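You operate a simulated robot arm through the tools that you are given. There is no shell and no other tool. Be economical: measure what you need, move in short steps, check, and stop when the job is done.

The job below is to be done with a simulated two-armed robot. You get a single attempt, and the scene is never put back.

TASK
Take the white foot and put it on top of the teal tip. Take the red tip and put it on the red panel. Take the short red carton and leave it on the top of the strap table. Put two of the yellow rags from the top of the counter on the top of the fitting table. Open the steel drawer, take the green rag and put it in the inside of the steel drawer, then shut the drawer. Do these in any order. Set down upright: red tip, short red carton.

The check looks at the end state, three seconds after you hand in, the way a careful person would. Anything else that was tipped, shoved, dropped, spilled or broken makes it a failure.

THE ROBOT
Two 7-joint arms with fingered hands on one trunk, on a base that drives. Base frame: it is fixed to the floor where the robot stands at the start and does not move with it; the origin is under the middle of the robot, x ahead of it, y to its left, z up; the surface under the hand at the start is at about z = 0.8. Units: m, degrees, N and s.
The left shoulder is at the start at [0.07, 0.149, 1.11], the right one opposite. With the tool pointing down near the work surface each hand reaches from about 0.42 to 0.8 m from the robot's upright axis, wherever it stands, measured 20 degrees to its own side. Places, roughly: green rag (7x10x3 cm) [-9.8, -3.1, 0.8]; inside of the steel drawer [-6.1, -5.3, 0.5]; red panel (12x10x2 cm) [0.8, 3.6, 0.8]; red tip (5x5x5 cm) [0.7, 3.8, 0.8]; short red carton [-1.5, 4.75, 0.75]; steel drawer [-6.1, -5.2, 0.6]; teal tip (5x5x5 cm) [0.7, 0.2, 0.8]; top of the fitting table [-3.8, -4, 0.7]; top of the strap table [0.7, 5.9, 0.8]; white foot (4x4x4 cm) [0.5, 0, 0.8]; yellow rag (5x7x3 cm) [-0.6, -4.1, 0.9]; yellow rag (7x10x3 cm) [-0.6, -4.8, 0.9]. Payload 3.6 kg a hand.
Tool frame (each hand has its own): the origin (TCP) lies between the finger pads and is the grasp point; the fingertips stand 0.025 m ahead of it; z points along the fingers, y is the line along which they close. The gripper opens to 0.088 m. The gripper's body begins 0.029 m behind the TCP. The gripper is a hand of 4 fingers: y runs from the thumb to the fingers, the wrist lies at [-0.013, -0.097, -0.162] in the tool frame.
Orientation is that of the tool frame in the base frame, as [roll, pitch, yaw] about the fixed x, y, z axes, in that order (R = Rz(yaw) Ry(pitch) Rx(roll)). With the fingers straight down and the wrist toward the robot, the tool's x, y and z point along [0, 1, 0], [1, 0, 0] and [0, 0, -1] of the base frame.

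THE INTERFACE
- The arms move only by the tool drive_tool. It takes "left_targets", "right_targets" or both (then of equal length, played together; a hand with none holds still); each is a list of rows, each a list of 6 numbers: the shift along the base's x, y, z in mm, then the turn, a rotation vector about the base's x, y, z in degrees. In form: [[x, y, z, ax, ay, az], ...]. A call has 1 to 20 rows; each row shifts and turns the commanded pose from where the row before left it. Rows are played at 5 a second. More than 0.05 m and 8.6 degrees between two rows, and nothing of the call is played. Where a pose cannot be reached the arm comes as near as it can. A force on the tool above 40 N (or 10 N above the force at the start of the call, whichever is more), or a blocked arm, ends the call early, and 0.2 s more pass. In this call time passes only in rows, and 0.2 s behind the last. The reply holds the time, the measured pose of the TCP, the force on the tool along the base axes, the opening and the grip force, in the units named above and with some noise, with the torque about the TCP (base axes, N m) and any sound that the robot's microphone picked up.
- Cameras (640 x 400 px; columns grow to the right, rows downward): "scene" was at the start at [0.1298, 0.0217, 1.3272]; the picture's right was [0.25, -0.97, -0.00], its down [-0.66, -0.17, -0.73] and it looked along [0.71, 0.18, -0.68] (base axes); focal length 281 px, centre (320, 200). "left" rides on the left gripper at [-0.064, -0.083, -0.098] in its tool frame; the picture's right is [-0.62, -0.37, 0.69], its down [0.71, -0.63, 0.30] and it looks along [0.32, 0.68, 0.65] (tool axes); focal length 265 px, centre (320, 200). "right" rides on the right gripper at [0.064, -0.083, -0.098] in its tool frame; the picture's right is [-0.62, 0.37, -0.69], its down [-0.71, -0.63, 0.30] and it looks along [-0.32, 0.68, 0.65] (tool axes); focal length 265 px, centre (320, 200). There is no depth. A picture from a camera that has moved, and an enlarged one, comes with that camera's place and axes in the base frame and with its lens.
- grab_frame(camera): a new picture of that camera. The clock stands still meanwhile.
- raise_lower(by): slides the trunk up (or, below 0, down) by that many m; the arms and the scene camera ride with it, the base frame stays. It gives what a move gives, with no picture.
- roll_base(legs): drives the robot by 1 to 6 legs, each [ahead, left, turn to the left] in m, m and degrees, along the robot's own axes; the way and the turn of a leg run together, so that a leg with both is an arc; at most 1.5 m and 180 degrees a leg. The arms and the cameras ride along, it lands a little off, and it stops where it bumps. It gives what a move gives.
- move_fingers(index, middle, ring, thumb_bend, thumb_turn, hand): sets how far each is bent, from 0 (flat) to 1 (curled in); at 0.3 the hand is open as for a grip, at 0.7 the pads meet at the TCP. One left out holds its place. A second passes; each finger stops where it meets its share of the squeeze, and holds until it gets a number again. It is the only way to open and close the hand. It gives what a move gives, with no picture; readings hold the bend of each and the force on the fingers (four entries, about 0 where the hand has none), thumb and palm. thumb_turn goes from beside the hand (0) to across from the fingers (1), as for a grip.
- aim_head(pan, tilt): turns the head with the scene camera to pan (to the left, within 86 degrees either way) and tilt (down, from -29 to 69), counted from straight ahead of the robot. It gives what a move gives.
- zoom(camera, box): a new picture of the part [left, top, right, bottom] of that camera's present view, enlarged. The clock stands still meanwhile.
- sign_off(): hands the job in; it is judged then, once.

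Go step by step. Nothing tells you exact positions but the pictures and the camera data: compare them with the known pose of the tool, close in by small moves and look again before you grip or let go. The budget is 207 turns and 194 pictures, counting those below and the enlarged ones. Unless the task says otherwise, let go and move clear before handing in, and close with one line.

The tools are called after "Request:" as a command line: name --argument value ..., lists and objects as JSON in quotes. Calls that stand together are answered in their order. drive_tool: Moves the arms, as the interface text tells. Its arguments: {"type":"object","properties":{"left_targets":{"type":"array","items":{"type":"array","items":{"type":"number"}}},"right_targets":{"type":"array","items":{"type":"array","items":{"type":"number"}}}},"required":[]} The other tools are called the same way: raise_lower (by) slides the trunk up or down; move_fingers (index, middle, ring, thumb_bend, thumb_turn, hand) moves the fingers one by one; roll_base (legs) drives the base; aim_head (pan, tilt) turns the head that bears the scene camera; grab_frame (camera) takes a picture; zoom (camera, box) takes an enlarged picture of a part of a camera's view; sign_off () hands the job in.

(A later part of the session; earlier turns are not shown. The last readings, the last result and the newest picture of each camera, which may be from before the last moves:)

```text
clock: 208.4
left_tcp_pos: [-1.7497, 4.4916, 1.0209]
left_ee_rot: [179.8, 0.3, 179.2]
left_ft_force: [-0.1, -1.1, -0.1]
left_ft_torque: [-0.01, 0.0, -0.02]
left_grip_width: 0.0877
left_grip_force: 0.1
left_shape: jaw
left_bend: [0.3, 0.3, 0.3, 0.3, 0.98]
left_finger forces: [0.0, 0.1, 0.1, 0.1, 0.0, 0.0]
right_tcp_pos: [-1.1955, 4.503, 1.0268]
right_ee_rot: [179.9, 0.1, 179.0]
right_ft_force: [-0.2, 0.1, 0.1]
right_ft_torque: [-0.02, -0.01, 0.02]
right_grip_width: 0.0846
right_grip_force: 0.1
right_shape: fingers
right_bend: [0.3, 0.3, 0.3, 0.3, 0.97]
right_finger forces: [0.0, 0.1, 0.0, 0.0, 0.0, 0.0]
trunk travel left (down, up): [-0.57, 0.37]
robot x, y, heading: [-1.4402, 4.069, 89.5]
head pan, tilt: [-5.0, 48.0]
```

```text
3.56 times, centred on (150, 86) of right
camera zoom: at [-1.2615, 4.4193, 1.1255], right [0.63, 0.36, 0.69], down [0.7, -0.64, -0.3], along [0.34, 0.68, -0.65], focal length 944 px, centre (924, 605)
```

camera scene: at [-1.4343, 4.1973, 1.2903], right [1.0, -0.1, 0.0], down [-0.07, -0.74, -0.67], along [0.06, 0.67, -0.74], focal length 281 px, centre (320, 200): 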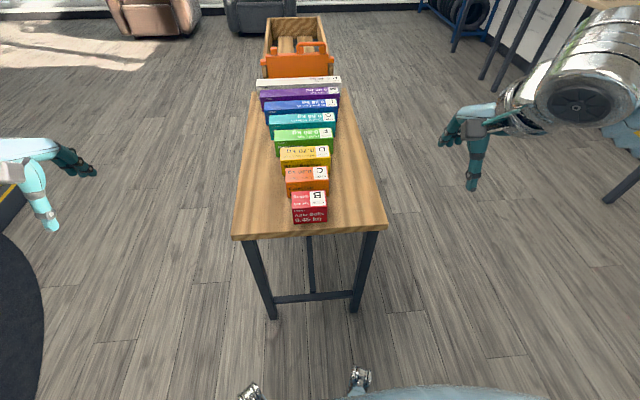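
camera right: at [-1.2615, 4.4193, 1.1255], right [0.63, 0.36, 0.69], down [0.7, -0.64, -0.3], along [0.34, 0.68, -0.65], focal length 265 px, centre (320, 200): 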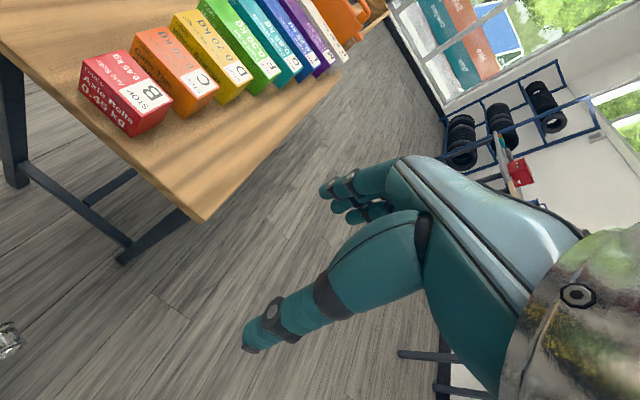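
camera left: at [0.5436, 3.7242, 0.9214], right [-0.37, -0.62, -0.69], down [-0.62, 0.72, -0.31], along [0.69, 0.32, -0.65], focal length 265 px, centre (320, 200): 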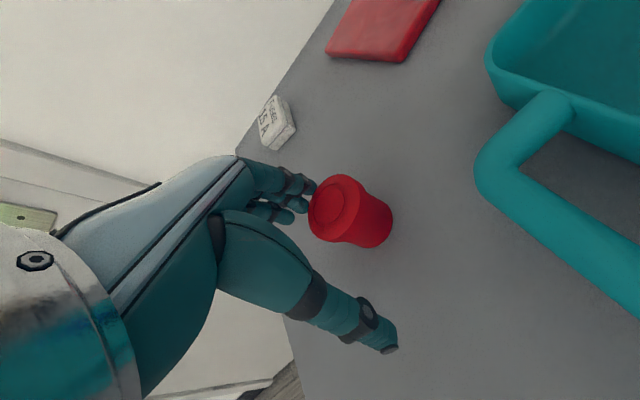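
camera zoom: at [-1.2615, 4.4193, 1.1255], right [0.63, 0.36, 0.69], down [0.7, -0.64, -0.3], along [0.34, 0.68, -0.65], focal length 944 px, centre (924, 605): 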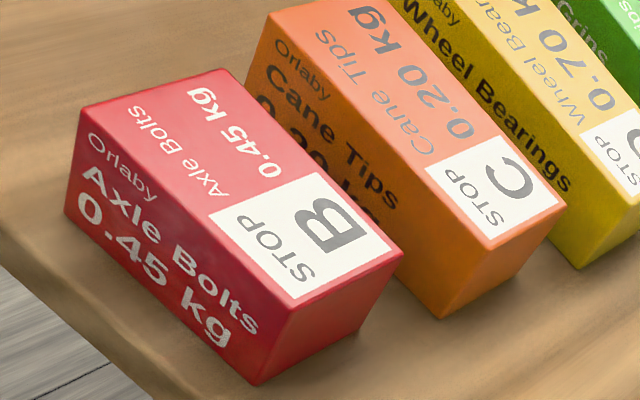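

Carton top spans x -1.459…-1.374, y 4.635…4.691, top z≈0.777. I'll lower the trunk 5 cm, narrow the fingers slightly for the 3.7 cm gap, and go above it.

Request:
raise_lower --by -0.05

Request:
move_fingers --hand "right" --index 0.36 --middle 0.36 --ring 0.36 --thumb_bend 0.36

Request:
drive_tool --right_targets '[[-37, 27, 0, 0, 0, 0], [-37, 27, 0, 0, 0, 0], [-37, 27, 0, 0, 0, 0], [-37, 27, 0, 0, 0, 0], [-37, 27, 0, 0, 0, 0], [-36, 26, 0, 0, 0, 0], [0, 0, -35, 0, 0, 0], [0, 0, -35, 0, 0, 0]]'

Request:
grab_frame --camera "right"

Request:
zoom --camera "scene" --box '[250, 130, 410, 230]'

```text
clock: 209.3
left_tcp_pos: [-1.7501, 4.4918, 0.9711]
left_ee_rot: [179.8, 0.3, 179.2]
left_ft_force: [-0.4, 0.5, -0.3]
left_ft_torque: [0.0, 0.01, -0.03]
left_grip_width: 0.0877
left_grip_force: 0.0
left_shape: jaw
left_bend: [0.3, 0.3, 0.3, 0.3, 0.98]
left_finger forces: [0.0, 0.0, 0.1, 0.1, 0.0, 0.1]
right_tcp_pos: [-1.1951, 4.502, 0.9778]
right_ee_rot: [179.8, 0.1, 179.0]
right_ft_force: [0.0, 0.7, 0.1]
right_ft_torque: [0.02, -0.01, -0.02]
right_grip_width: 0.0847
right_grip_force: 0.1
right_shape: fingers
right_bend: [0.3, 0.3, 0.3, 0.3, 0.97]
right_finger forces: [0.0, 0.0, 0.1, 0.1, 0.0, 0.1]
trunk travel left (down, up): [-0.52, 0.42]
robot x, y, heading: [-1.4411, 4.0703, 89.6]
head pan, tilt: [-5.0, 48.0]
```

```text
clock: 210.3
left_tcp_pos: [-1.7504, 4.4916, 0.9705]
left_ee_rot: [179.8, 0.1, 179.2]
left_ft_force: [-0.8, -0.5, 0.5]
left_ft_torque: [-0.01, -0.02, -0.01]
left_grip_width: 0.088
left_grip_force: 0.0
left_shape: jaw
left_bend: [0.3, 0.3, 0.3, 0.3, 0.98]
left_finger forces: [0.1, 0.1, 0.0, 0.1, 0.1, 0.0]
right_tcp_pos: [-1.1959, 4.5015, 0.9782]
right_ee_rot: [180.0, 0.1, 179.0]
right_ft_force: [-0.6, 0.3, 0.5]
right_ft_torque: [-0.01, -0.02, 0.0]
right_grip_width: 0.0727
right_grip_force: 0.0
right_shape: fingers
right_bend: [0.36, 0.36, 0.36, 0.36, 0.97]
right_finger forces: [0.1, 0.0, 0.0, 0.0, 0.0, 0.0]
trunk travel left (down, up): [-0.52, 0.42]
robot x, y, heading: [-1.443, 4.0691, 89.7]
head pan, tilt: [-5.0, 48.0]
```

```text
clock: 212.1
left_tcp_pos: [-1.751, 4.4919, 0.97]
left_ee_rot: [179.8, 0.2, 179.2]
left_ft_force: [-0.2, -0.3, -0.5]
left_ft_torque: [-0.04, 0.04, 0.01]
left_grip_width: 0.0878
left_grip_force: 0.0
left_shape: jaw
left_bend: [0.3, 0.3, 0.3, 0.3, 0.98]
left_finger forces: [0.1, 0.1, 0.0, 0.0, 0.1, 0.0]
right_tcp_pos: [-1.4143, 4.6648, 0.9089]
right_ee_rot: [180.0, 0.2, 178.9]
right_ft_force: [0.1, 0.4, -0.4]
right_ft_torque: [-0.02, -0.02, -0.03]
right_grip_width: 0.0728
right_grip_force: 0.0
right_shape: fingers
right_bend: [0.36, 0.36, 0.36, 0.36, 0.97]
right_finger forces: [0.1, 0.0, 0.1, 0.1, 0.0, 0.0]
trunk travel left (down, up): [-0.52, 0.42]
robot x, y, heading: [-1.4413, 4.0673, 89.6]
head pan, tilt: [-5.0, 48.0]
```

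```text
112 pictures are left
camera right: at [-1.4815, 4.5818, 1.0067], right [0.63, 0.36, 0.69], down [0.7, -0.64, -0.31], along [0.34, 0.68, -0.65], focal length 265 px, centre (320, 200)
```

right: 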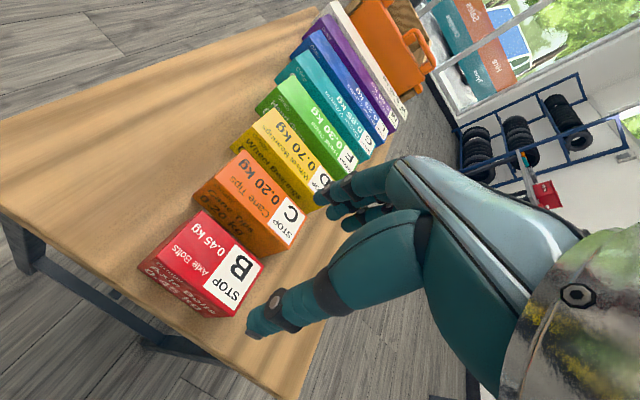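

```text
4.00 times, centred on (330, 180) of scene
camera zoom: at [-1.435, 4.1977, 1.2402], right [1.0, -0.1, 0.0], down [-0.07, -0.74, -0.67], along [0.06, 0.67, -0.74], focal length 1125 px, centre (280, 280)
```

zoom: 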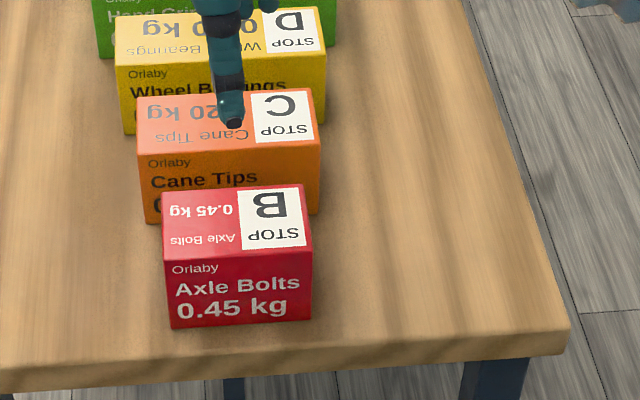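

Estimates agree: carton centre (-1.42,4.663). Descending until the fingertips are just at its top, then checking the gap.

Request:
drive_tool --right_targets '[[-4, -1, -35, 0, 0, 0], [0, 0, -35, 0, 0, 0], [0, 0, -33, 0, 0, 0]]'

Request:
zoom --camera "right" --box '[160, 130, 420, 292]'

Request:
zoom --camera "scene" --box '[250, 130, 410, 230]'

```text
clock: 212.9
left_tcp_pos: [-1.7492, 4.4911, 0.9697]
left_ee_rot: [179.8, 0.2, 179.2]
left_ft_force: [-0.2, -0.1, 0.0]
left_ft_torque: [0.02, 0.01, -0.01]
left_grip_width: 0.0877
left_grip_force: 0.1
left_shape: jaw
left_bend: [0.3, 0.3, 0.3, 0.3, 0.98]
left_finger forces: [0.1, 0.1, 0.0, 0.1, 0.0, 0.0]
right_tcp_pos: [-1.418, 4.6659, 0.8038]
right_ee_rot: [179.8, 0.0, 178.9]
right_ft_force: [-0.8, -0.2, -0.5]
right_ft_torque: [0.03, 0.02, -0.01]
right_grip_width: 0.0728
right_grip_force: 0.1
right_shape: fingers
right_bend: [0.36, 0.36, 0.36, 0.36, 0.97]
right_finger forces: [0.1, 0.0, 0.1, 0.1, 0.1, 0.1]
trunk travel left (down, up): [-0.52, 0.42]
robot x, y, heading: [-1.4425, 4.0698, 89.6]
head pan, tilt: [-5.0, 48.0]
```

```text
2.46 times, centred on (290, 211) of right
camera zoom: at [-1.4835, 4.5827, 0.9023], right [0.63, 0.36, 0.69], down [0.7, -0.64, -0.31], along [0.34, 0.68, -0.65], focal length 653 px, centre (394, 173)
```

zoom: 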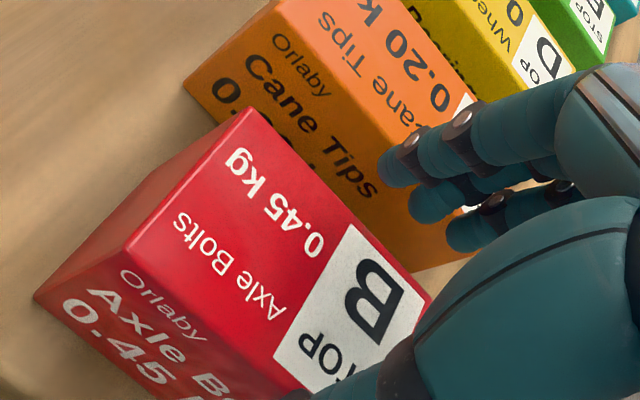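

```text
4.00 times, centred on (330, 180) of scene
camera zoom: at [-1.4338, 4.1975, 1.2403], right [1.0, -0.1, 0.0], down [-0.07, -0.74, -0.67], along [0.06, 0.67, -0.74], focal length 1125 px, centre (280, 280)
```

zoom: 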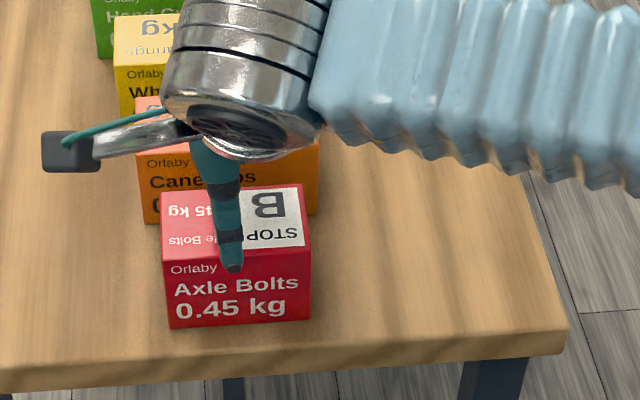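

Fingers line up with the gap and the thumb clears the front face. Descending to grasp depth.

Request:
drive_tool --right_targets '[[0, -2, -15, 0, 0, 0], [0, 0, -15, 0, 0, 0], [0, 0, -16, 0, 0, 0]]'

Request:
zoom --camera "right" --box '[160, 130, 420, 292]'

Request:
zoom --camera "scene" --box '[250, 130, 410, 230]'

```text
clock: 213.7
left_tcp_pos: [-1.7496, 4.4914, 0.97]
left_ee_rot: [179.8, 0.2, 179.2]
left_ft_force: [-0.9, 0.3, -0.6]
left_ft_torque: [-0.01, -0.02, -0.02]
left_grip_width: 0.0878
left_grip_force: 0.1
left_shape: jaw
left_bend: [0.3, 0.3, 0.3, 0.3, 0.98]
left_finger forces: [0.1, 0.0, 0.0, 0.0, 0.0, 0.0]
right_tcp_pos: [-1.4223, 4.6733, 0.7773]
right_ee_rot: [177.7, -0.7, 179.2]
right_ft_force: [3.1, -0.8, 23.5]
right_ft_torque: [0.99, -0.3, -0.1]
right_grip_width: 0.0734
right_grip_force: 12.3
right_shape: fingers
right_bend: [0.35, 0.31, 0.36, 0.36, 0.97]
right_finger forces: [1.4, 22.6, 0.0, 0.0, 0.0, 0.0]
trunk travel left (down, up): [-0.52, 0.42]
robot x, y, heading: [-1.4432, 4.0678, 89.4]
head pan, tilt: [-5.0, 48.0]
stopped in row 3 (right hand): the force on the tool passed its limit at 45 N (the readings are from after the stop); the commanded pose is now the measured one
```

```text
2.46 times, centred on (290, 211) of right
camera zoom: at [-1.4868, 4.5851, 0.873], right [0.63, 0.33, 0.7], down [0.7, -0.63, -0.34], along [0.33, 0.71, -0.63], focal length 653 px, centre (394, 173)
```

zoom: 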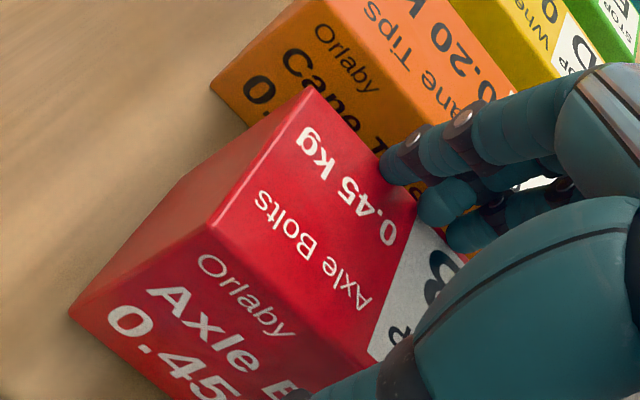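

```text
4.00 times, centred on (330, 180) of scene
camera zoom: at [-1.4342, 4.1975, 1.2404], right [1.0, -0.1, 0.0], down [-0.07, -0.74, -0.67], along [0.06, 0.67, -0.74], focal length 1125 px, centre (280, 280)
```

zoom: 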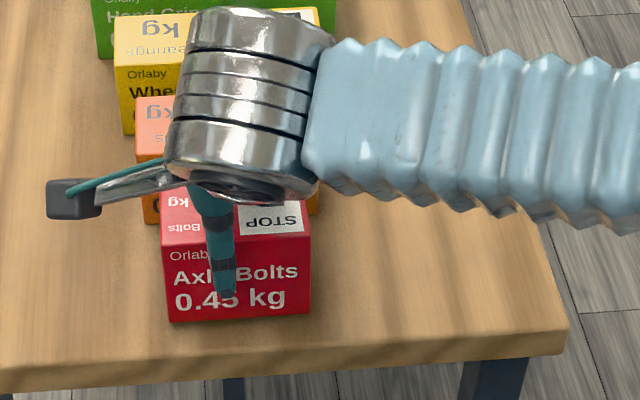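

The middle finger landed on the carton's top edge. Lifting immediately and re-measuring.

Request:
drive_tool --right_targets '[[0, 0, 20, 0, 0, 0], [0, 0, 25, 0, 0, 0], [0, 0, 0, 2.3, 0.7, 0]]'

Request:
zoom --camera "right" --box '[160, 130, 420, 292]'

Request:
zoom --camera "scene" --box '[250, 130, 410, 230]'

```text
clock: 214.5
left_tcp_pos: [-1.749, 4.4912, 0.9707]
left_ee_rot: [179.9, 0.2, 179.2]
left_ft_force: [-0.8, 0.3, 0.6]
left_ft_torque: [0.02, 0.01, 0.02]
left_grip_width: 0.0878
left_grip_force: 0.0
left_shape: jaw
left_bend: [0.3, 0.3, 0.3, 0.3, 0.98]
left_finger forces: [0.0, 0.0, 0.0, 0.0, 0.1, 0.0]
right_tcp_pos: [-1.4221, 4.6707, 0.8147]
right_ee_rot: [176.2, -1.2, 179.2]
right_ft_force: [0.1, 0.2, -0.2]
right_ft_torque: [-0.04, 0.04, 0.0]
right_grip_width: 0.0728
right_grip_force: 0.1
right_shape: fingers
right_bend: [0.36, 0.36, 0.36, 0.36, 0.97]
right_finger forces: [0.2, 0.1, 0.0, 0.0, 0.0, 0.1]
trunk travel left (down, up): [-0.52, 0.42]
robot x, y, heading: [-1.443, 4.0688, 89.3]
head pan, tilt: [-5.0, 48.0]
```

```text
2.46 times, centred on (290, 211) of right
camera zoom: at [-1.4855, 4.5802, 0.9089], right [0.64, 0.31, 0.7], down [0.7, -0.62, -0.36], along [0.32, 0.72, -0.61], focal length 653 px, centre (394, 173)
```

zoom: 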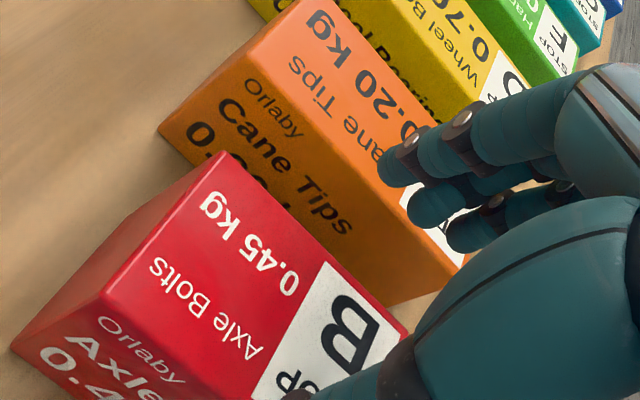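

```text
4.00 times, centred on (330, 180) of scene
camera zoom: at [-1.4339, 4.1966, 1.2403], right [1.0, -0.1, 0.0], down [-0.07, -0.74, -0.67], along [0.06, 0.67, -0.74], focal length 1125 px, centre (280, 280)
```

zoom: 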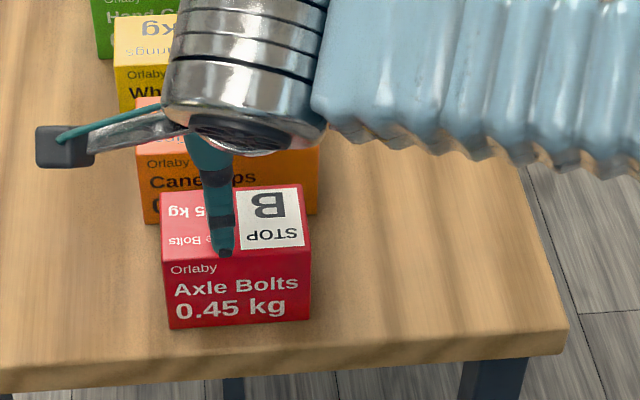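

Nothing was displaced. I'll fix the tilt, open the hand a bit wider, and turn the left hand so its camera gives me a side view of the gap.

Request:
drive_tool --right_targets '[[0, 0, 0, -3.8, -1.4, 0], [0, 0, 0, 0, 0, 0], [0, 0, 0, 0, 0, 0], [0, 0, 0, 0, 0, 0], [0, 0, 0, 0, 0, 0], [0, 0, 0, 0, 0, 0], [0, 0, 0, 0, 0, 0], [0, 0, 0, 0, 0, 0], [0, 0, 0, 0, 0, 0], [0, 0, 0, 0, 0, 0]]' --left_targets '[[0, 10, 0, 0, 0, -8.5], [0, 10, 0, 0, 0, -8.5], [0, 10, 0, 0, 0, -8.5], [0, 10, 0, 0, 0, -8.5], [0, 10, 0, 0, 0, -8.5], [0, 10, 0, 0, 0, -8.5], [0, 10, 0, 0, 0, -8.5], [0, 10, 0, 0, 0, -8.5], [0, 10, 0, 0, 0, -8.5], [0, 10, 0, 0, 0, -8.5]]'

Request:
move_fingers --hand "right" --index 0.3 --middle 0.3 --ring 0.3 --thumb_bend 0.28

Request:
grab_frame --camera "left"

```text
clock: 216.7
left_tcp_pos: [-1.7505, 4.5921, 0.9709]
left_ee_rot: [180.0, 0.3, 94.0]
left_ft_force: [-0.7, 0.3, -0.2]
left_ft_torque: [-0.02, 0.01, 0.02]
left_grip_width: 0.088
left_grip_force: 0.1
left_shape: jaw
left_bend: [0.3, 0.3, 0.3, 0.3, 0.98]
left_finger forces: [0.0, 0.1, 0.1, 0.1, 0.0, 0.0]
right_tcp_pos: [-1.4206, 4.6695, 0.814]
right_ee_rot: [-179.9, 0.3, 179.2]
right_ft_force: [0.2, -0.3, -0.1]
right_ft_torque: [-0.03, -0.03, 0.0]
right_grip_width: 0.0726
right_grip_force: 0.0
right_shape: fingers
right_bend: [0.36, 0.36, 0.36, 0.36, 0.97]
right_finger forces: [0.0, 0.0, 0.1, 0.0, 0.0, 0.0]
trunk travel left (down, up): [-0.52, 0.42]
robot x, y, heading: [-1.4424, 4.0677, 89.6]
head pan, tilt: [-5.0, 48.0]
```

```text
clock: 217.7
left_tcp_pos: [-1.7519, 4.5922, 0.9702]
left_ee_rot: [179.8, 0.2, 94.2]
left_ft_force: [-0.4, 1.0, 0.4]
left_ft_torque: [-0.02, 0.0, 0.02]
left_grip_width: 0.0879
left_grip_force: 0.1
left_shape: jaw
left_bend: [0.3, 0.3, 0.3, 0.3, 0.98]
left_finger forces: [0.0, 0.0, 0.0, 0.1, 0.0, 0.0]
right_tcp_pos: [-1.4207, 4.67, 0.8141]
right_ee_rot: [179.9, 0.3, 179.1]
right_ft_force: [-0.4, 0.5, -0.3]
right_ft_torque: [0.03, -0.01, 0.04]
right_grip_width: 0.0858
right_grip_force: 0.1
right_shape: fingers
right_bend: [0.3, 0.3, 0.3, 0.28, 0.97]
right_finger forces: [0.0, 0.1, 0.1, 0.0, 0.0, 0.0]
trunk travel left (down, up): [-0.52, 0.42]
robot x, y, heading: [-1.4421, 4.0677, 89.3]
head pan, tilt: [-5.0, 48.0]
```

```text
104 pictures are left
camera left: at [-1.831, 4.5208, 1.0682], right [-0.32, -0.65, -0.69], down [-0.68, 0.67, -0.31], along [0.66, 0.37, -0.65], focal length 265 px, centre (320, 200)
```

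left: 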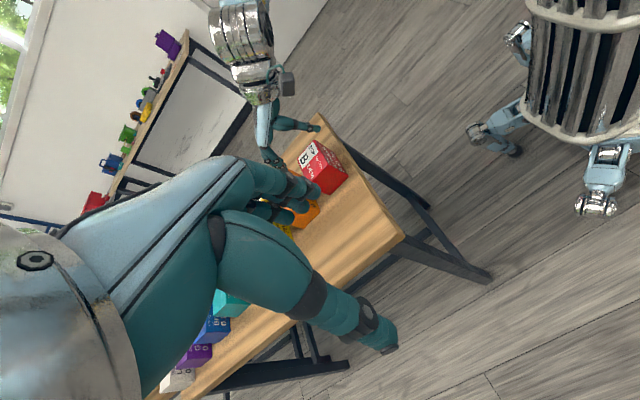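

The left fingers block the gap. Shifting the left hand 12 cm further in +y for a clear side view.

Request:
drive_tool --left_targets '[[0, 40, 0, 0, 0, 0], [0, 40, 0, 0, 0, 0], [0, 40, 0, 0, 0, 0]]' --right_targets '[[0, 2, 0, 0, 0, 0], [0, 0, 0, 0, 0, 0], [0, 0, 0, 0, 0, 0]]'

Request:
zoom --camera "left" --box '[240, 70, 400, 170]'

```text
clock: 218.5
left_tcp_pos: [-1.7462, 4.6958, 0.9721]
left_ee_rot: [-179.9, -0.2, 94.0]
left_ft_force: [0.8, -0.4, -0.1]
left_ft_torque: [0.02, 0.04, 0.0]
left_grip_width: 0.0879
left_grip_force: 0.0
left_shape: jaw
left_bend: [0.3, 0.3, 0.3, 0.3, 0.98]
left_finger forces: [0.0, 0.1, 0.0, 0.1, 0.1, 0.0]
left hand out of reach, approached as far as the arm can: row 3
right_tcp_pos: [-1.4194, 4.67, 0.8158]
right_ee_rot: [180.0, 0.1, 179.1]
right_ft_force: [0.6, 0.0, 0.0]
right_ft_torque: [0.02, 0.02, -0.05]
right_grip_width: 0.0857
right_grip_force: 0.0
right_shape: fingers
right_bend: [0.3, 0.3, 0.3, 0.28, 0.97]
right_finger forces: [0.0, 0.0, 0.0, 0.0, 0.0, 0.0]
trunk travel left (down, up): [-0.52, 0.42]
robot x, y, heading: [-1.4451, 4.0683, 89.3]
head pan, tilt: [-5.0, 48.0]
```

```text
4.00 times, centred on (320, 120) of left
camera zoom: at [-1.8261, 4.6243, 1.0703], right [-0.33, -0.64, -0.69], down [-0.68, 0.67, -0.3], along [0.66, 0.37, -0.65], focal length 1062 px, centre (320, 520)
```

zoom: 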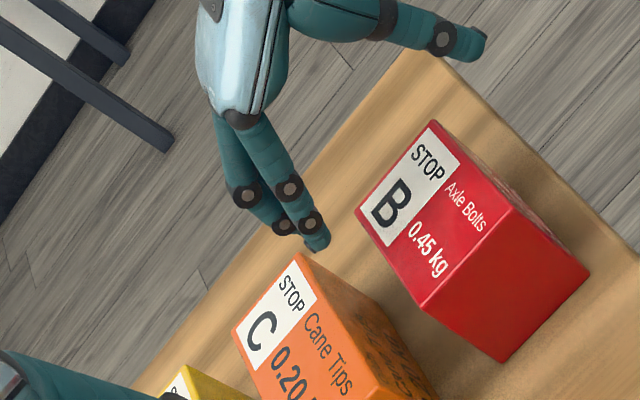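

Useful view: the fingers look roughly over the gap. I'll take the matching right-camera view to triangulate the fingertips.

Request:
zoom --camera "right" --box '[160, 130, 420, 292]'

Request:
zoom --camera "left" --box '[285, 95, 365, 145]'

```text
2.46 times, centred on (290, 211) of right
camera zoom: at [-1.486, 4.5868, 0.9135], right [0.62, 0.36, 0.7], down [0.71, -0.64, -0.3], along [0.34, 0.68, -0.65], focal length 653 px, centre (394, 173)
```

zoom: 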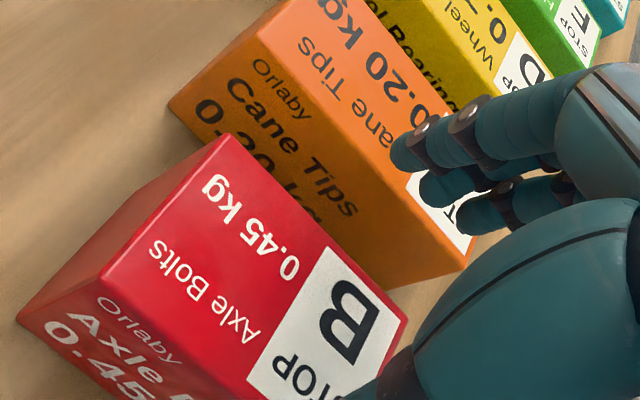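

```text
8.00 times, centred on (325, 120) of left
camera zoom: at [-1.8261, 4.6243, 1.0703], right [-0.33, -0.64, -0.69], down [-0.68, 0.67, -0.3], along [0.66, 0.37, -0.65], focal length 2123 px, centre (280, 840)
```

zoom: 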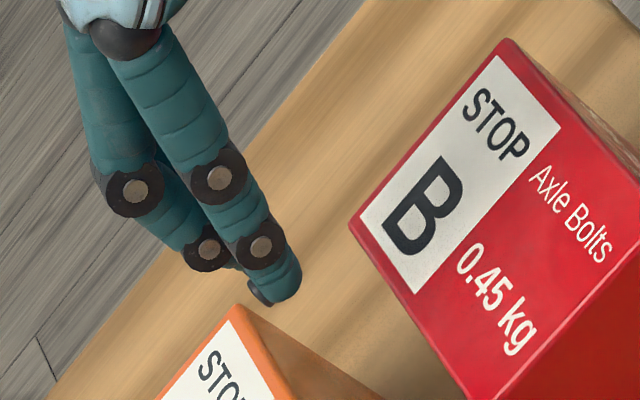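

Triangulation shows the carton is lower and further than I thought: top z≈0.757, y 4.653…4.708, centre (-1.416,4.681), gap to y≈4.742. I'll re-centre the hand, set the opening and check with both cameras.

Request:
move_fingers --hand "right" --index 0.36 --middle 0.37 --ring 0.37 --thumb_bend 0.36

Request:
drive_tool --right_targets '[[-6, 11, 0, 0, 0, 0], [0, 0, -20, 0, 0, 0], [0, 0, -12, 0, 0, 0]]'

Request:
zoom --camera "left" --box '[285, 95, 365, 145]'

Request:
zoom --camera "right" --box '[160, 130, 420, 292]'

```text
clock: 219.5
left_tcp_pos: [-1.7473, 4.697, 0.9693]
left_ee_rot: [179.8, 0.0, 94.1]
left_ft_force: [-0.2, 0.4, -0.9]
left_ft_torque: [0.01, -0.01, 0.02]
left_grip_width: 0.0879
left_grip_force: 0.0
left_shape: jaw
left_bend: [0.3, 0.3, 0.3, 0.3, 0.98]
left_finger forces: [0.0, 0.0, 0.0, 0.0, 0.0, 0.0]
right_tcp_pos: [-1.4221, 4.6696, 0.815]
right_ee_rot: [179.9, 0.4, 179.1]
right_ft_force: [0.3, 0.9, -0.2]
right_ft_torque: [-0.01, 0.03, 0.01]
right_grip_width: 0.0726
right_grip_force: 0.2
right_shape: fingers
right_bend: [0.36, 0.37, 0.37, 0.36, 0.97]
right_finger forces: [0.1, 0.0, 0.1, 0.1, 0.0, 0.0]
trunk travel left (down, up): [-0.52, 0.42]
robot x, y, heading: [-1.4433, 4.0629, 89.4]
head pan, tilt: [-5.0, 48.0]
```

```text
clock: 220.3
left_tcp_pos: [-1.7495, 4.6965, 0.9703]
left_ee_rot: [179.9, 0.2, 94.3]
left_ft_force: [0.3, 0.0, 0.6]
left_ft_torque: [0.01, -0.01, -0.03]
left_grip_width: 0.0878
left_grip_force: 0.0
left_shape: jaw
left_bend: [0.3, 0.3, 0.3, 0.3, 0.98]
left_finger forces: [0.1, 0.1, 0.0, 0.0, 0.0, 0.1]
right_tcp_pos: [-1.4288, 4.6806, 0.7836]
right_ee_rot: [-180.0, 0.3, 179.2]
right_ft_force: [-0.9, -0.5, -0.1]
right_ft_torque: [0.0, -0.02, -0.02]
right_grip_width: 0.0726
right_grip_force: 0.0
right_shape: fingers
right_bend: [0.36, 0.37, 0.37, 0.36, 0.97]
right_finger forces: [0.0, 0.0, 0.1, 0.0, 0.1, 0.1]
trunk travel left (down, up): [-0.52, 0.42]
robot x, y, heading: [-1.4381, 4.0679, 89.5]
head pan, tilt: [-5.0, 48.0]
```

```text
8.00 times, centred on (325, 120) of left
camera zoom: at [-1.8297, 4.6259, 1.0671], right [-0.32, -0.65, -0.69], down [-0.68, 0.67, -0.31], along [0.66, 0.37, -0.65], focal length 2123 px, centre (280, 840)
```

zoom: 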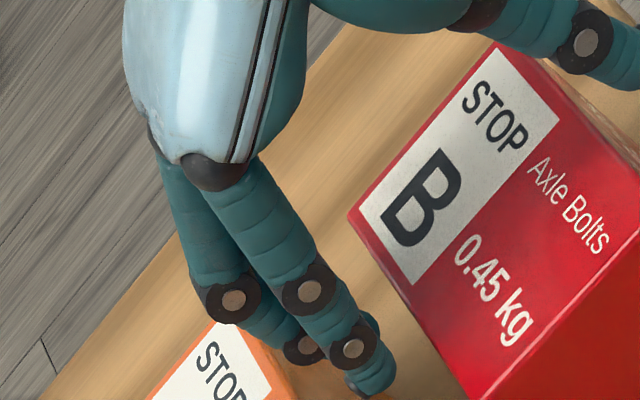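

```text
2.46 times, centred on (290, 211) of right
camera zoom: at [-1.4947, 4.598, 0.8816], right [0.62, 0.36, 0.7], down [0.71, -0.64, -0.3], along [0.34, 0.68, -0.65], focal length 653 px, centre (394, 173)
```

zoom: 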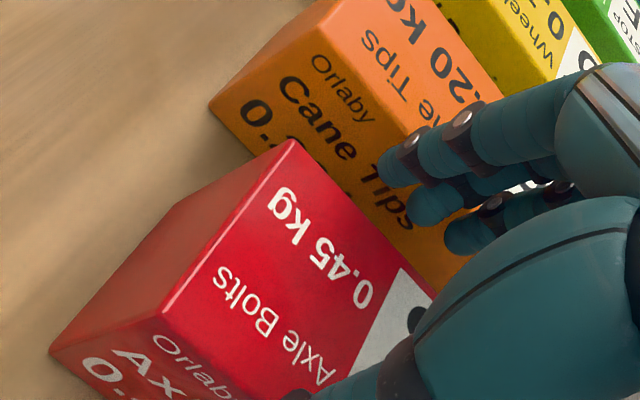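

Fingertips are now centred in the gap at carton-top level. Descending into it.

Request:
drive_tool --right_targets '[[0, 0, -14, 0, 0, 0], [0, 0, -14, 0, 0, 0], [0, 0, -13, 0, 0, 0]]'

Request:
zoom --camera "left" --box '[285, 95, 381, 155]'

Request:
zoom --camera "scene" --box '[250, 130, 410, 230]'

```text
clock: 221.1
left_tcp_pos: [-1.7484, 4.6958, 0.9708]
left_ee_rot: [179.7, 0.1, 94.1]
left_ft_force: [0.8, -0.7, 1.4]
left_ft_torque: [-0.01, 0.02, 0.03]
left_grip_width: 0.0879
left_grip_force: 0.1
left_shape: jaw
left_bend: [0.3, 0.3, 0.3, 0.3, 0.98]
left_finger forces: [0.1, 0.0, 0.0, 0.0, 0.0, 0.0]
right_tcp_pos: [-1.4283, 4.6818, 0.7433]
right_ee_rot: [179.9, 0.2, 179.1]
right_ft_force: [0.0, 1.0, 3.1]
right_ft_torque: [0.03, 0.04, 0.0]
right_grip_width: 0.0732
right_grip_force: 0.9
right_shape: fingers
right_bend: [0.35, 0.37, 0.37, 0.36, 0.97]
right_finger forces: [1.9, 0.0, 0.1, 0.0, 0.2, 0.1]
trunk travel left (down, up): [-0.52, 0.42]
robot x, y, heading: [-1.4415, 4.068, 89.6]
head pan, tilt: [-5.0, 48.0]
```

```text
6.67 times, centred on (333, 125) of left
camera zoom: at [-1.8293, 4.6254, 1.0677], right [-0.32, -0.65, -0.69], down [-0.68, 0.67, -0.31], along [0.66, 0.37, -0.65], focal length 1769 px, centre (233, 700)
```

zoom: 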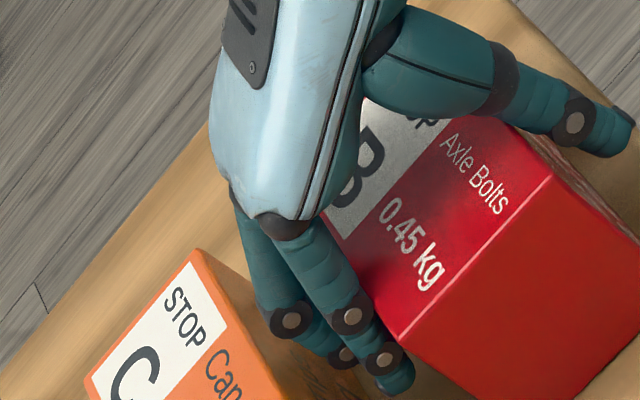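

```text
4.00 times, centred on (330, 180) of scene
camera zoom: at [-1.4343, 4.197, 1.2404], right [1.0, -0.1, 0.0], down [-0.07, -0.74, -0.67], along [0.06, 0.67, -0.74], focal length 1125 px, centre (280, 280)
```

zoom: 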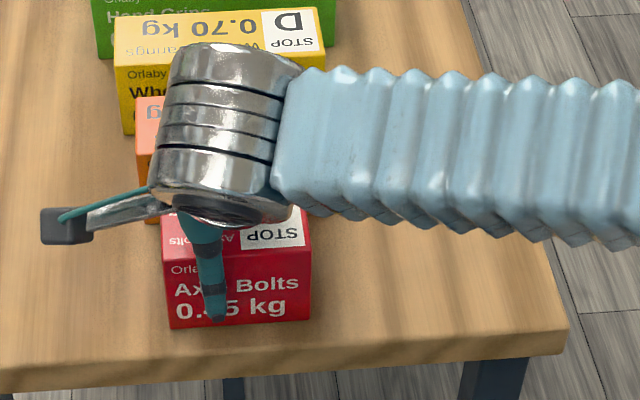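

Hand is in the gap with only light index contact. Closing on the carton.

Request:
move_fingers --hand "right" --index 0.7 --middle 0.7 --ring 0.7 --thumb_bend 0.7

Request:
zoom --camera "left" --box '[285, 95, 381, 155]'

Request:
zoom --camera "right" --box '[160, 130, 420, 292]'

```text
clock: 222.1
left_tcp_pos: [-1.7499, 4.6962, 0.9706]
left_ee_rot: [179.8, 0.1, 94.3]
left_ft_force: [-0.2, 0.6, 0.7]
left_ft_torque: [0.04, 0.0, 0.02]
left_grip_width: 0.0876
left_grip_force: 0.0
left_shape: jaw
left_bend: [0.3, 0.3, 0.3, 0.3, 0.98]
left_finger forces: [0.0, 0.1, 0.0, 0.1, 0.0, 0.1]
right_tcp_pos: [-1.429, 4.6807, 0.7435]
right_ee_rot: [179.9, 0.3, 179.1]
right_ft_force: [-0.3, 3.8, 6.8]
right_ft_torque: [0.51, -0.04, 0.14]
right_grip_width: 0.0538
right_grip_force: 34.3
right_shape: fingers
right_bend: [0.4, 0.5, 0.49, 0.54, 0.94]
right_finger forces: [16.8, 9.2, 10.1, 0.1, 32.0, 0.0]
trunk travel left (down, up): [-0.52, 0.42]
robot x, y, heading: [-1.4412, 4.0657, 89.4]
head pan, tilt: [-5.0, 48.0]
```

```text
6.67 times, centred on (333, 125) of left
camera zoom: at [-1.8294, 4.6251, 1.0677], right [-0.32, -0.65, -0.69], down [-0.68, 0.67, -0.31], along [0.66, 0.37, -0.65], focal length 1769 px, centre (233, 700)
```

zoom: 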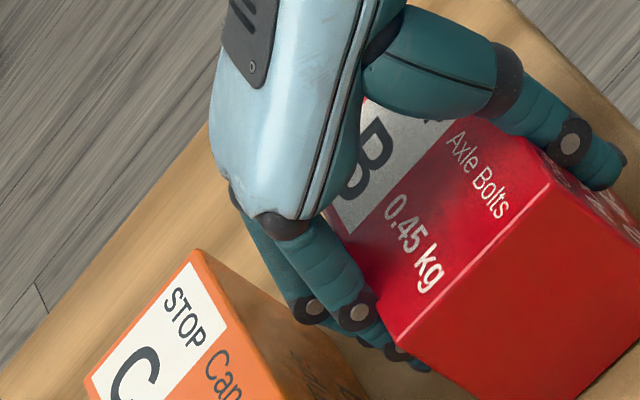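

```text
2.46 times, centred on (290, 211) of right
camera zoom: at [-1.4949, 4.5984, 0.8421], right [0.62, 0.36, 0.7], down [0.71, -0.64, -0.3], along [0.34, 0.68, -0.65], focal length 653 px, centre (394, 173)
```

zoom: 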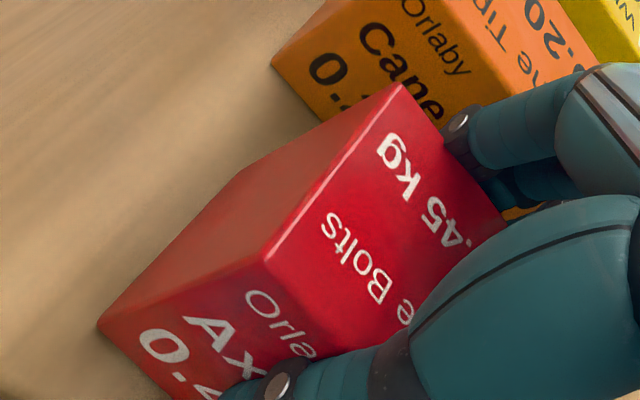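

Firm grip (34 N). Lifting straight up and checking.

Request:
drive_tool --right_targets '[[0, 0, 15, 0, 0, 0], [0, 0, 30, 0, 0, 0], [0, 0, 40, 0, 0, 0], [0, 0, 40, 0, 0, 0], [0, 0, 40, 0, 0, 0]]'

Request:
grab_frame --camera "right"

Request:
grab_frame --camera "scene"

```text
clock: 223.3
left_tcp_pos: [-1.7494, 4.6957, 0.9702]
left_ee_rot: [179.9, 0.1, 94.2]
left_ft_force: [-0.7, -0.1, -0.1]
left_ft_torque: [-0.01, -0.02, -0.02]
left_grip_width: 0.0879
left_grip_force: 0.1
left_shape: jaw
left_bend: [0.3, 0.3, 0.3, 0.3, 0.98]
left_finger forces: [0.0, 0.0, 0.0, 0.0, 0.0, 0.0]
right_tcp_pos: [-1.4274, 4.6813, 0.9102]
right_ee_rot: [180.0, 0.5, 179.1]
right_ft_force: [0.4, -0.1, -4.8]
right_ft_torque: [0.02, 0.06, -0.02]
right_grip_width: 0.0541
right_grip_force: 31.1
right_shape: fingers
right_bend: [0.4, 0.5, 0.5, 0.54, 0.94]
right_finger forces: [15.4, 7.6, 8.0, 0.1, 31.1, 0.0]
trunk travel left (down, up): [-0.52, 0.42]
robot x, y, heading: [-1.4415, 4.0657, 90.0]
head pan, tilt: [-5.0, 48.0]
```

```text
94 pictures are left
camera right: at [-1.4934, 4.5982, 1.0083], right [0.62, 0.36, 0.7], down [0.71, -0.64, -0.3], along [0.34, 0.68, -0.65], focal length 265 px, centre (320, 200)
```

right: 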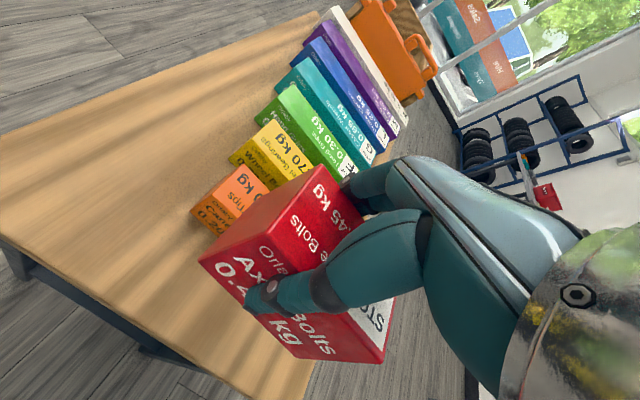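

```text
93 pictures are left
camera scene: at [-1.4345, 4.1967, 1.2403], right [1.0, -0.1, 0.0], down [-0.07, -0.74, -0.67], along [0.06, 0.67, -0.74], focal length 281 px, centre (320, 200)
```

scene: 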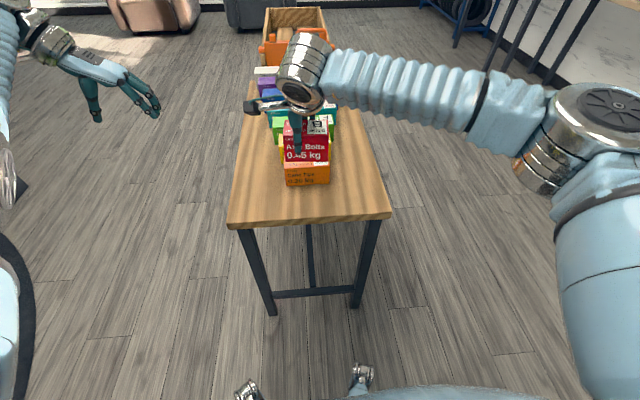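

Carton held cleanly and the others undisturbed. Retracting both hands to travelling positions.

Request:
drive_tool --right_targets '[[0, 0, 40, 0, 0, 0], [0, 0, 40, 0, 0, 0], [5, -30, 20, 0, 0, 0], [15, -40, 10, 0, 0, 0], [20, -40, 0, 0, 0, 0], [20, -40, 0, 0, 0, 0], [20, -40, 0, 0, 0, 0], [20, 0, 0, 0, 0, 0], [0, 0, 0, 0, 0, 0], [0, 0, 0, 0, 0, 0]]' --left_targets '[[0, -20, 10, 0, 0, 8.5], [0, -20, 10, 0, 0, 8.5], [0, -20, 10, 0, 0, 8.5], [0, -20, 10, 0, 0, 8.5], [0, -20, 0, 0, 0, 8.5], [0, -20, 0, 0, 0, 8.5], [0, -20, 0, 0, 0, 8.5], [0, -20, 0, 0, 0, 8.5], [0, -20, 0, 0, 0, 8.5], [0, -20, 0, 0, 0, 8.5]]'

Request:
raise_lower --by 0.08

Request:
aim_head --pan -50 --tilt 30

Request:
grab_frame --camera "scene"

```text
clock: 225.5
left_tcp_pos: [-1.7496, 4.4953, 1.0113]
left_ee_rot: [179.8, 0.1, 179.3]
left_ft_force: [-0.8, -0.7, 0.2]
left_ft_torque: [0.05, -0.01, 0.0]
left_grip_width: 0.088
left_grip_force: 0.1
left_shape: jaw
left_bend: [0.3, 0.3, 0.3, 0.3, 0.98]
left_finger forces: [0.0, 0.0, 0.1, 0.0, 0.0, 0.0]
right_tcp_pos: [-1.3277, 4.4902, 1.0154]
right_ee_rot: [180.0, 0.3, 179.1]
right_ft_force: [0.2, -0.2, -5.5]
right_ft_torque: [0.03, 0.07, -0.03]
right_grip_width: 0.054
right_grip_force: 31.3
right_shape: fingers
right_bend: [0.4, 0.51, 0.5, 0.54, 0.94]
right_finger forces: [15.3, 7.7, 8.1, 0.0, 30.8, 0.0]
trunk travel left (down, up): [-0.52, 0.42]
robot x, y, heading: [-1.4426, 4.0669, 89.6]
head pan, tilt: [-5.0, 48.0]
```

```text
clock: 226.7
left_tcp_pos: [-1.75, 4.4986, 1.0898]
left_ee_rot: [179.9, 0.2, 179.2]
left_ft_force: [0.3, 1.0, 0.0]
left_ft_torque: [0.0, 0.0, 0.02]
left_grip_width: 0.0879
left_grip_force: 0.0
left_shape: jaw
left_bend: [0.3, 0.3, 0.3, 0.3, 0.98]
left_finger forces: [0.0, 0.0, 0.1, 0.0, 0.0, 0.0]
right_tcp_pos: [-1.3286, 4.4911, 1.0952]
right_ee_rot: [-180.0, 0.4, 179.1]
right_ft_force: [-0.2, -1.0, -5.3]
right_ft_torque: [0.0, 0.04, -0.04]
right_grip_width: 0.0541
right_grip_force: 31.6
right_shape: fingers
right_bend: [0.4, 0.51, 0.5, 0.54, 0.94]
right_finger forces: [15.3, 7.7, 8.0, 0.0, 30.8, 0.0]
trunk travel left (down, up): [-0.6, 0.34]
robot x, y, heading: [-1.4432, 4.0659, 89.7]
head pan, tilt: [-5.0, 48.0]
```

```text
clock: 227.8
left_tcp_pos: [-1.7497, 4.4975, 1.0904]
left_ee_rot: [179.9, 0.1, 179.2]
left_ft_force: [-0.3, 0.1, -0.3]
left_ft_torque: [0.04, 0.01, 0.0]
left_grip_width: 0.0879
left_grip_force: 0.1
left_shape: jaw
left_bend: [0.3, 0.3, 0.3, 0.3, 0.98]
left_finger forces: [0.0, 0.0, 0.0, 0.0, 0.1, 0.1]
right_tcp_pos: [-1.3289, 4.4916, 1.0956]
right_ee_rot: [-179.9, 0.3, 179.0]
right_ft_force: [0.5, 0.0, -5.0]
right_ft_torque: [0.0, 0.04, 0.01]
right_grip_width: 0.0539
right_grip_force: 30.8
right_shape: fingers
right_bend: [0.4, 0.51, 0.5, 0.54, 0.94]
right_finger forces: [15.3, 7.7, 8.1, 0.0, 30.8, 0.0]
trunk travel left (down, up): [-0.6, 0.34]
robot x, y, heading: [-1.4412, 4.0668, 89.5]
head pan, tilt: [-50.0, 30.0]
```

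```text
92 pictures are left
camera scene: at [-1.372, 4.1772, 1.3469], right [0.64, -0.77, 0.0], down [-0.39, -0.32, -0.87], along [0.67, 0.55, -0.5], focal length 281 px, centre (320, 200)
```

scene: 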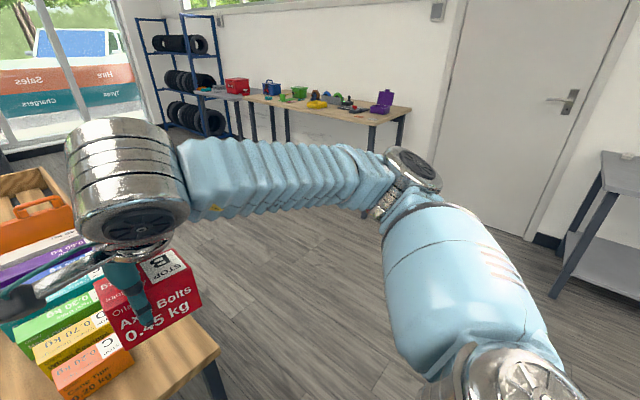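

The strap table is along the wall at upper left of this view. Driving: strafe into the corridor, ahead to y≈5.85, turn to face it.

Request:
roll_base --legs '[[0, -0.95, 0], [1.2, 0, 0], [0.6, 0, 0], [0, 0, -90]]'

Request:
aim_head --pan -5 --tilt 32

Request:
grab_frame --camera "scene"

```text
clock: 273.6
left_tcp_pos: [-0.0261, 6.1784, 1.0898]
left_ee_rot: [179.8, 0.1, 87.5]
left_ft_force: [0.4, -0.2, 0.7]
left_ft_torque: [-0.04, 0.0, 0.0]
left_grip_width: 0.088
left_grip_force: 0.0
left_shape: jaw
left_bend: [0.3, 0.3, 0.3, 0.3, 0.98]
left_finger forces: [0.0, 0.1, 0.1, 0.0, 0.0, 0.1]
right_tcp_pos: [-0.0444, 5.7582, 1.0946]
right_ee_rot: [-180.0, 0.3, 87.4]
right_ft_force: [0.3, -0.3, -4.0]
right_ft_torque: [0.06, -0.04, 0.01]
right_grip_width: 0.0543
right_grip_force: 28.8
right_shape: fingers
right_bend: [0.4, 0.51, 0.51, 0.54, 0.93]
right_finger forces: [15.0, 7.0, 7.2, 0.0, 28.9, 0.0]
trunk travel left (down, up): [-0.6, 0.34]
robot x, y, heading: [-0.4639, 5.8847, -2.1]
head pan, tilt: [-50.0, 30.0]
```

```text
clock: 274.7
left_tcp_pos: [-0.0253, 6.1789, 1.0897]
left_ee_rot: [179.8, 0.1, 87.5]
left_ft_force: [1.1, 0.0, 0.1]
left_ft_torque: [0.0, 0.0, 0.01]
left_grip_width: 0.0883
left_grip_force: 0.0
left_shape: jaw
left_bend: [0.3, 0.3, 0.3, 0.3, 0.98]
left_finger forces: [0.0, 0.0, 0.1, 0.1, 0.0, 0.1]
right_tcp_pos: [-0.046, 5.7576, 1.0945]
right_ee_rot: [180.0, 0.4, 87.4]
right_ft_force: [-1.2, -0.3, -4.0]
right_ft_torque: [0.01, -0.03, 0.04]
right_grip_width: 0.0544
right_grip_force: 29.0
right_shape: fingers
right_bend: [0.4, 0.51, 0.51, 0.54, 0.93]
right_finger forces: [14.9, 7.0, 7.3, 0.0, 29.0, 0.0]
trunk travel left (down, up): [-0.6, 0.34]
robot x, y, heading: [-0.4617, 5.8821, -2.1]
head pan, tilt: [-5.0, 32.0]
```

```text
91 pictures are left
camera scene: at [-0.3263, 5.8719, 1.3438], right [-0.13, -0.99, 0.0], down [-0.53, 0.07, -0.85], along [0.84, -0.11, -0.53], focal length 281 px, centre (320, 200)
```

scene: 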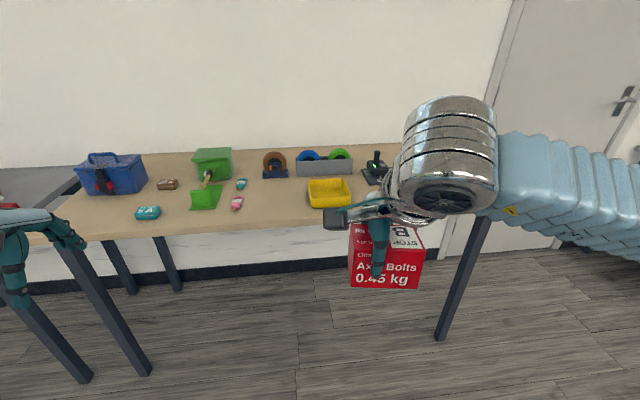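

Free spot on the strap table around (0.56,5.93), between the pink piece and the yellow tray. Approaching.

Request:
roll_base --legs '[[0, 0.15, 2], [0.43, 0, 0]]'

Request:
aim_head --pan 0 --tilt 45

Request:
grab_frame --camera "scene"

Request:
grab_frame --camera "right"

```text
clock: 282.9
left_tcp_pos: [0.3922, 6.3557, 1.0911]
left_ee_rot: [179.8, 0.2, 90.2]
left_ft_force: [0.0, -0.2, -0.3]
left_ft_torque: [-0.01, 0.0, 0.02]
left_grip_width: 0.088
left_grip_force: 0.0
left_shape: jaw
left_bend: [0.3, 0.3, 0.3, 0.3, 0.98]
left_finger forces: [0.0, 0.0, 0.0, 0.0, 0.1, 0.0]
right_tcp_pos: [0.3946, 5.9328, 1.0944]
right_ee_rot: [180.0, 0.3, 90.1]
right_ft_force: [0.8, -0.4, -4.2]
right_ft_torque: [0.05, -0.05, 0.02]
right_grip_width: 0.0542
right_grip_force: 29.3
right_shape: fingers
right_bend: [0.4, 0.52, 0.51, 0.54, 0.93]
right_finger forces: [14.9, 6.9, 7.2, 0.0, 28.7, 0.0]
trunk travel left (down, up): [-0.6, 0.34]
robot x, y, heading: [-0.0327, 6.0387, 0.7]
head pan, tilt: [-5.0, 32.0]
```

```text
clock: 283.6
left_tcp_pos: [0.3923, 6.3537, 1.0899]
left_ee_rot: [179.8, 0.0, 90.2]
left_ft_force: [-0.2, -0.6, 0.1]
left_ft_torque: [0.02, 0.03, -0.04]
left_grip_width: 0.088
left_grip_force: 0.0
left_shape: jaw
left_bend: [0.3, 0.3, 0.3, 0.3, 0.98]
left_finger forces: [0.0, 0.0, 0.1, 0.0, 0.1, 0.0]
right_tcp_pos: [0.3941, 5.9336, 1.0953]
right_ee_rot: [-180.0, 0.3, 90.1]
right_ft_force: [0.0, 1.0, -4.1]
right_ft_torque: [0.08, -0.03, -0.01]
right_grip_width: 0.0541
right_grip_force: 28.7
right_shape: fingers
right_bend: [0.4, 0.52, 0.51, 0.54, 0.93]
right_finger forces: [14.8, 6.9, 7.3, 0.0, 28.9, 0.0]
trunk travel left (down, up): [-0.6, 0.34]
robot x, y, heading: [-0.0288, 6.0379, 0.3]
head pan, tilt: [0.0, 45.0]
```

```text
90 pictures are left
camera scene: at [0.1004, 6.0405, 1.3245], right [0.01, -1.0, 0.0], down [-0.71, -0.01, -0.71], along [0.71, 0.01, -0.71], focal length 281 px, centre (320, 200)
```

scene: 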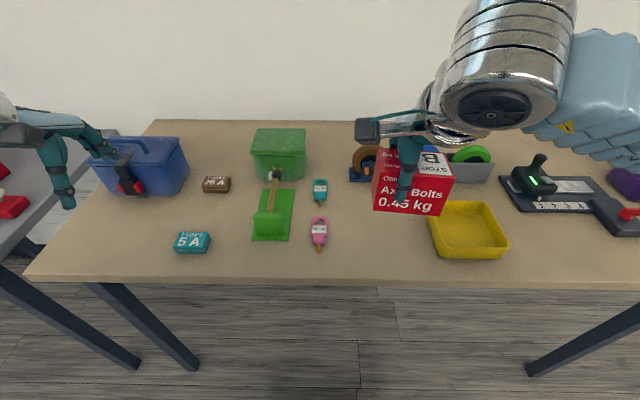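

```text
89 pictures are left
camera right: at [0.3101, 5.9968, 1.193], right [0.37, -0.62, 0.7], down [-0.63, -0.72, -0.3], along [0.68, -0.33, -0.65], focal length 265 px, centre (320, 200)
```

right: 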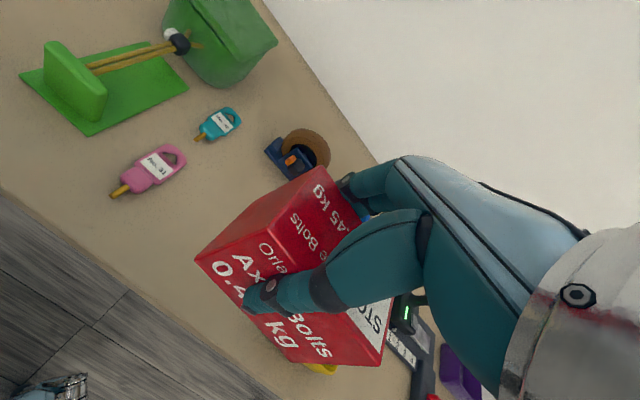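

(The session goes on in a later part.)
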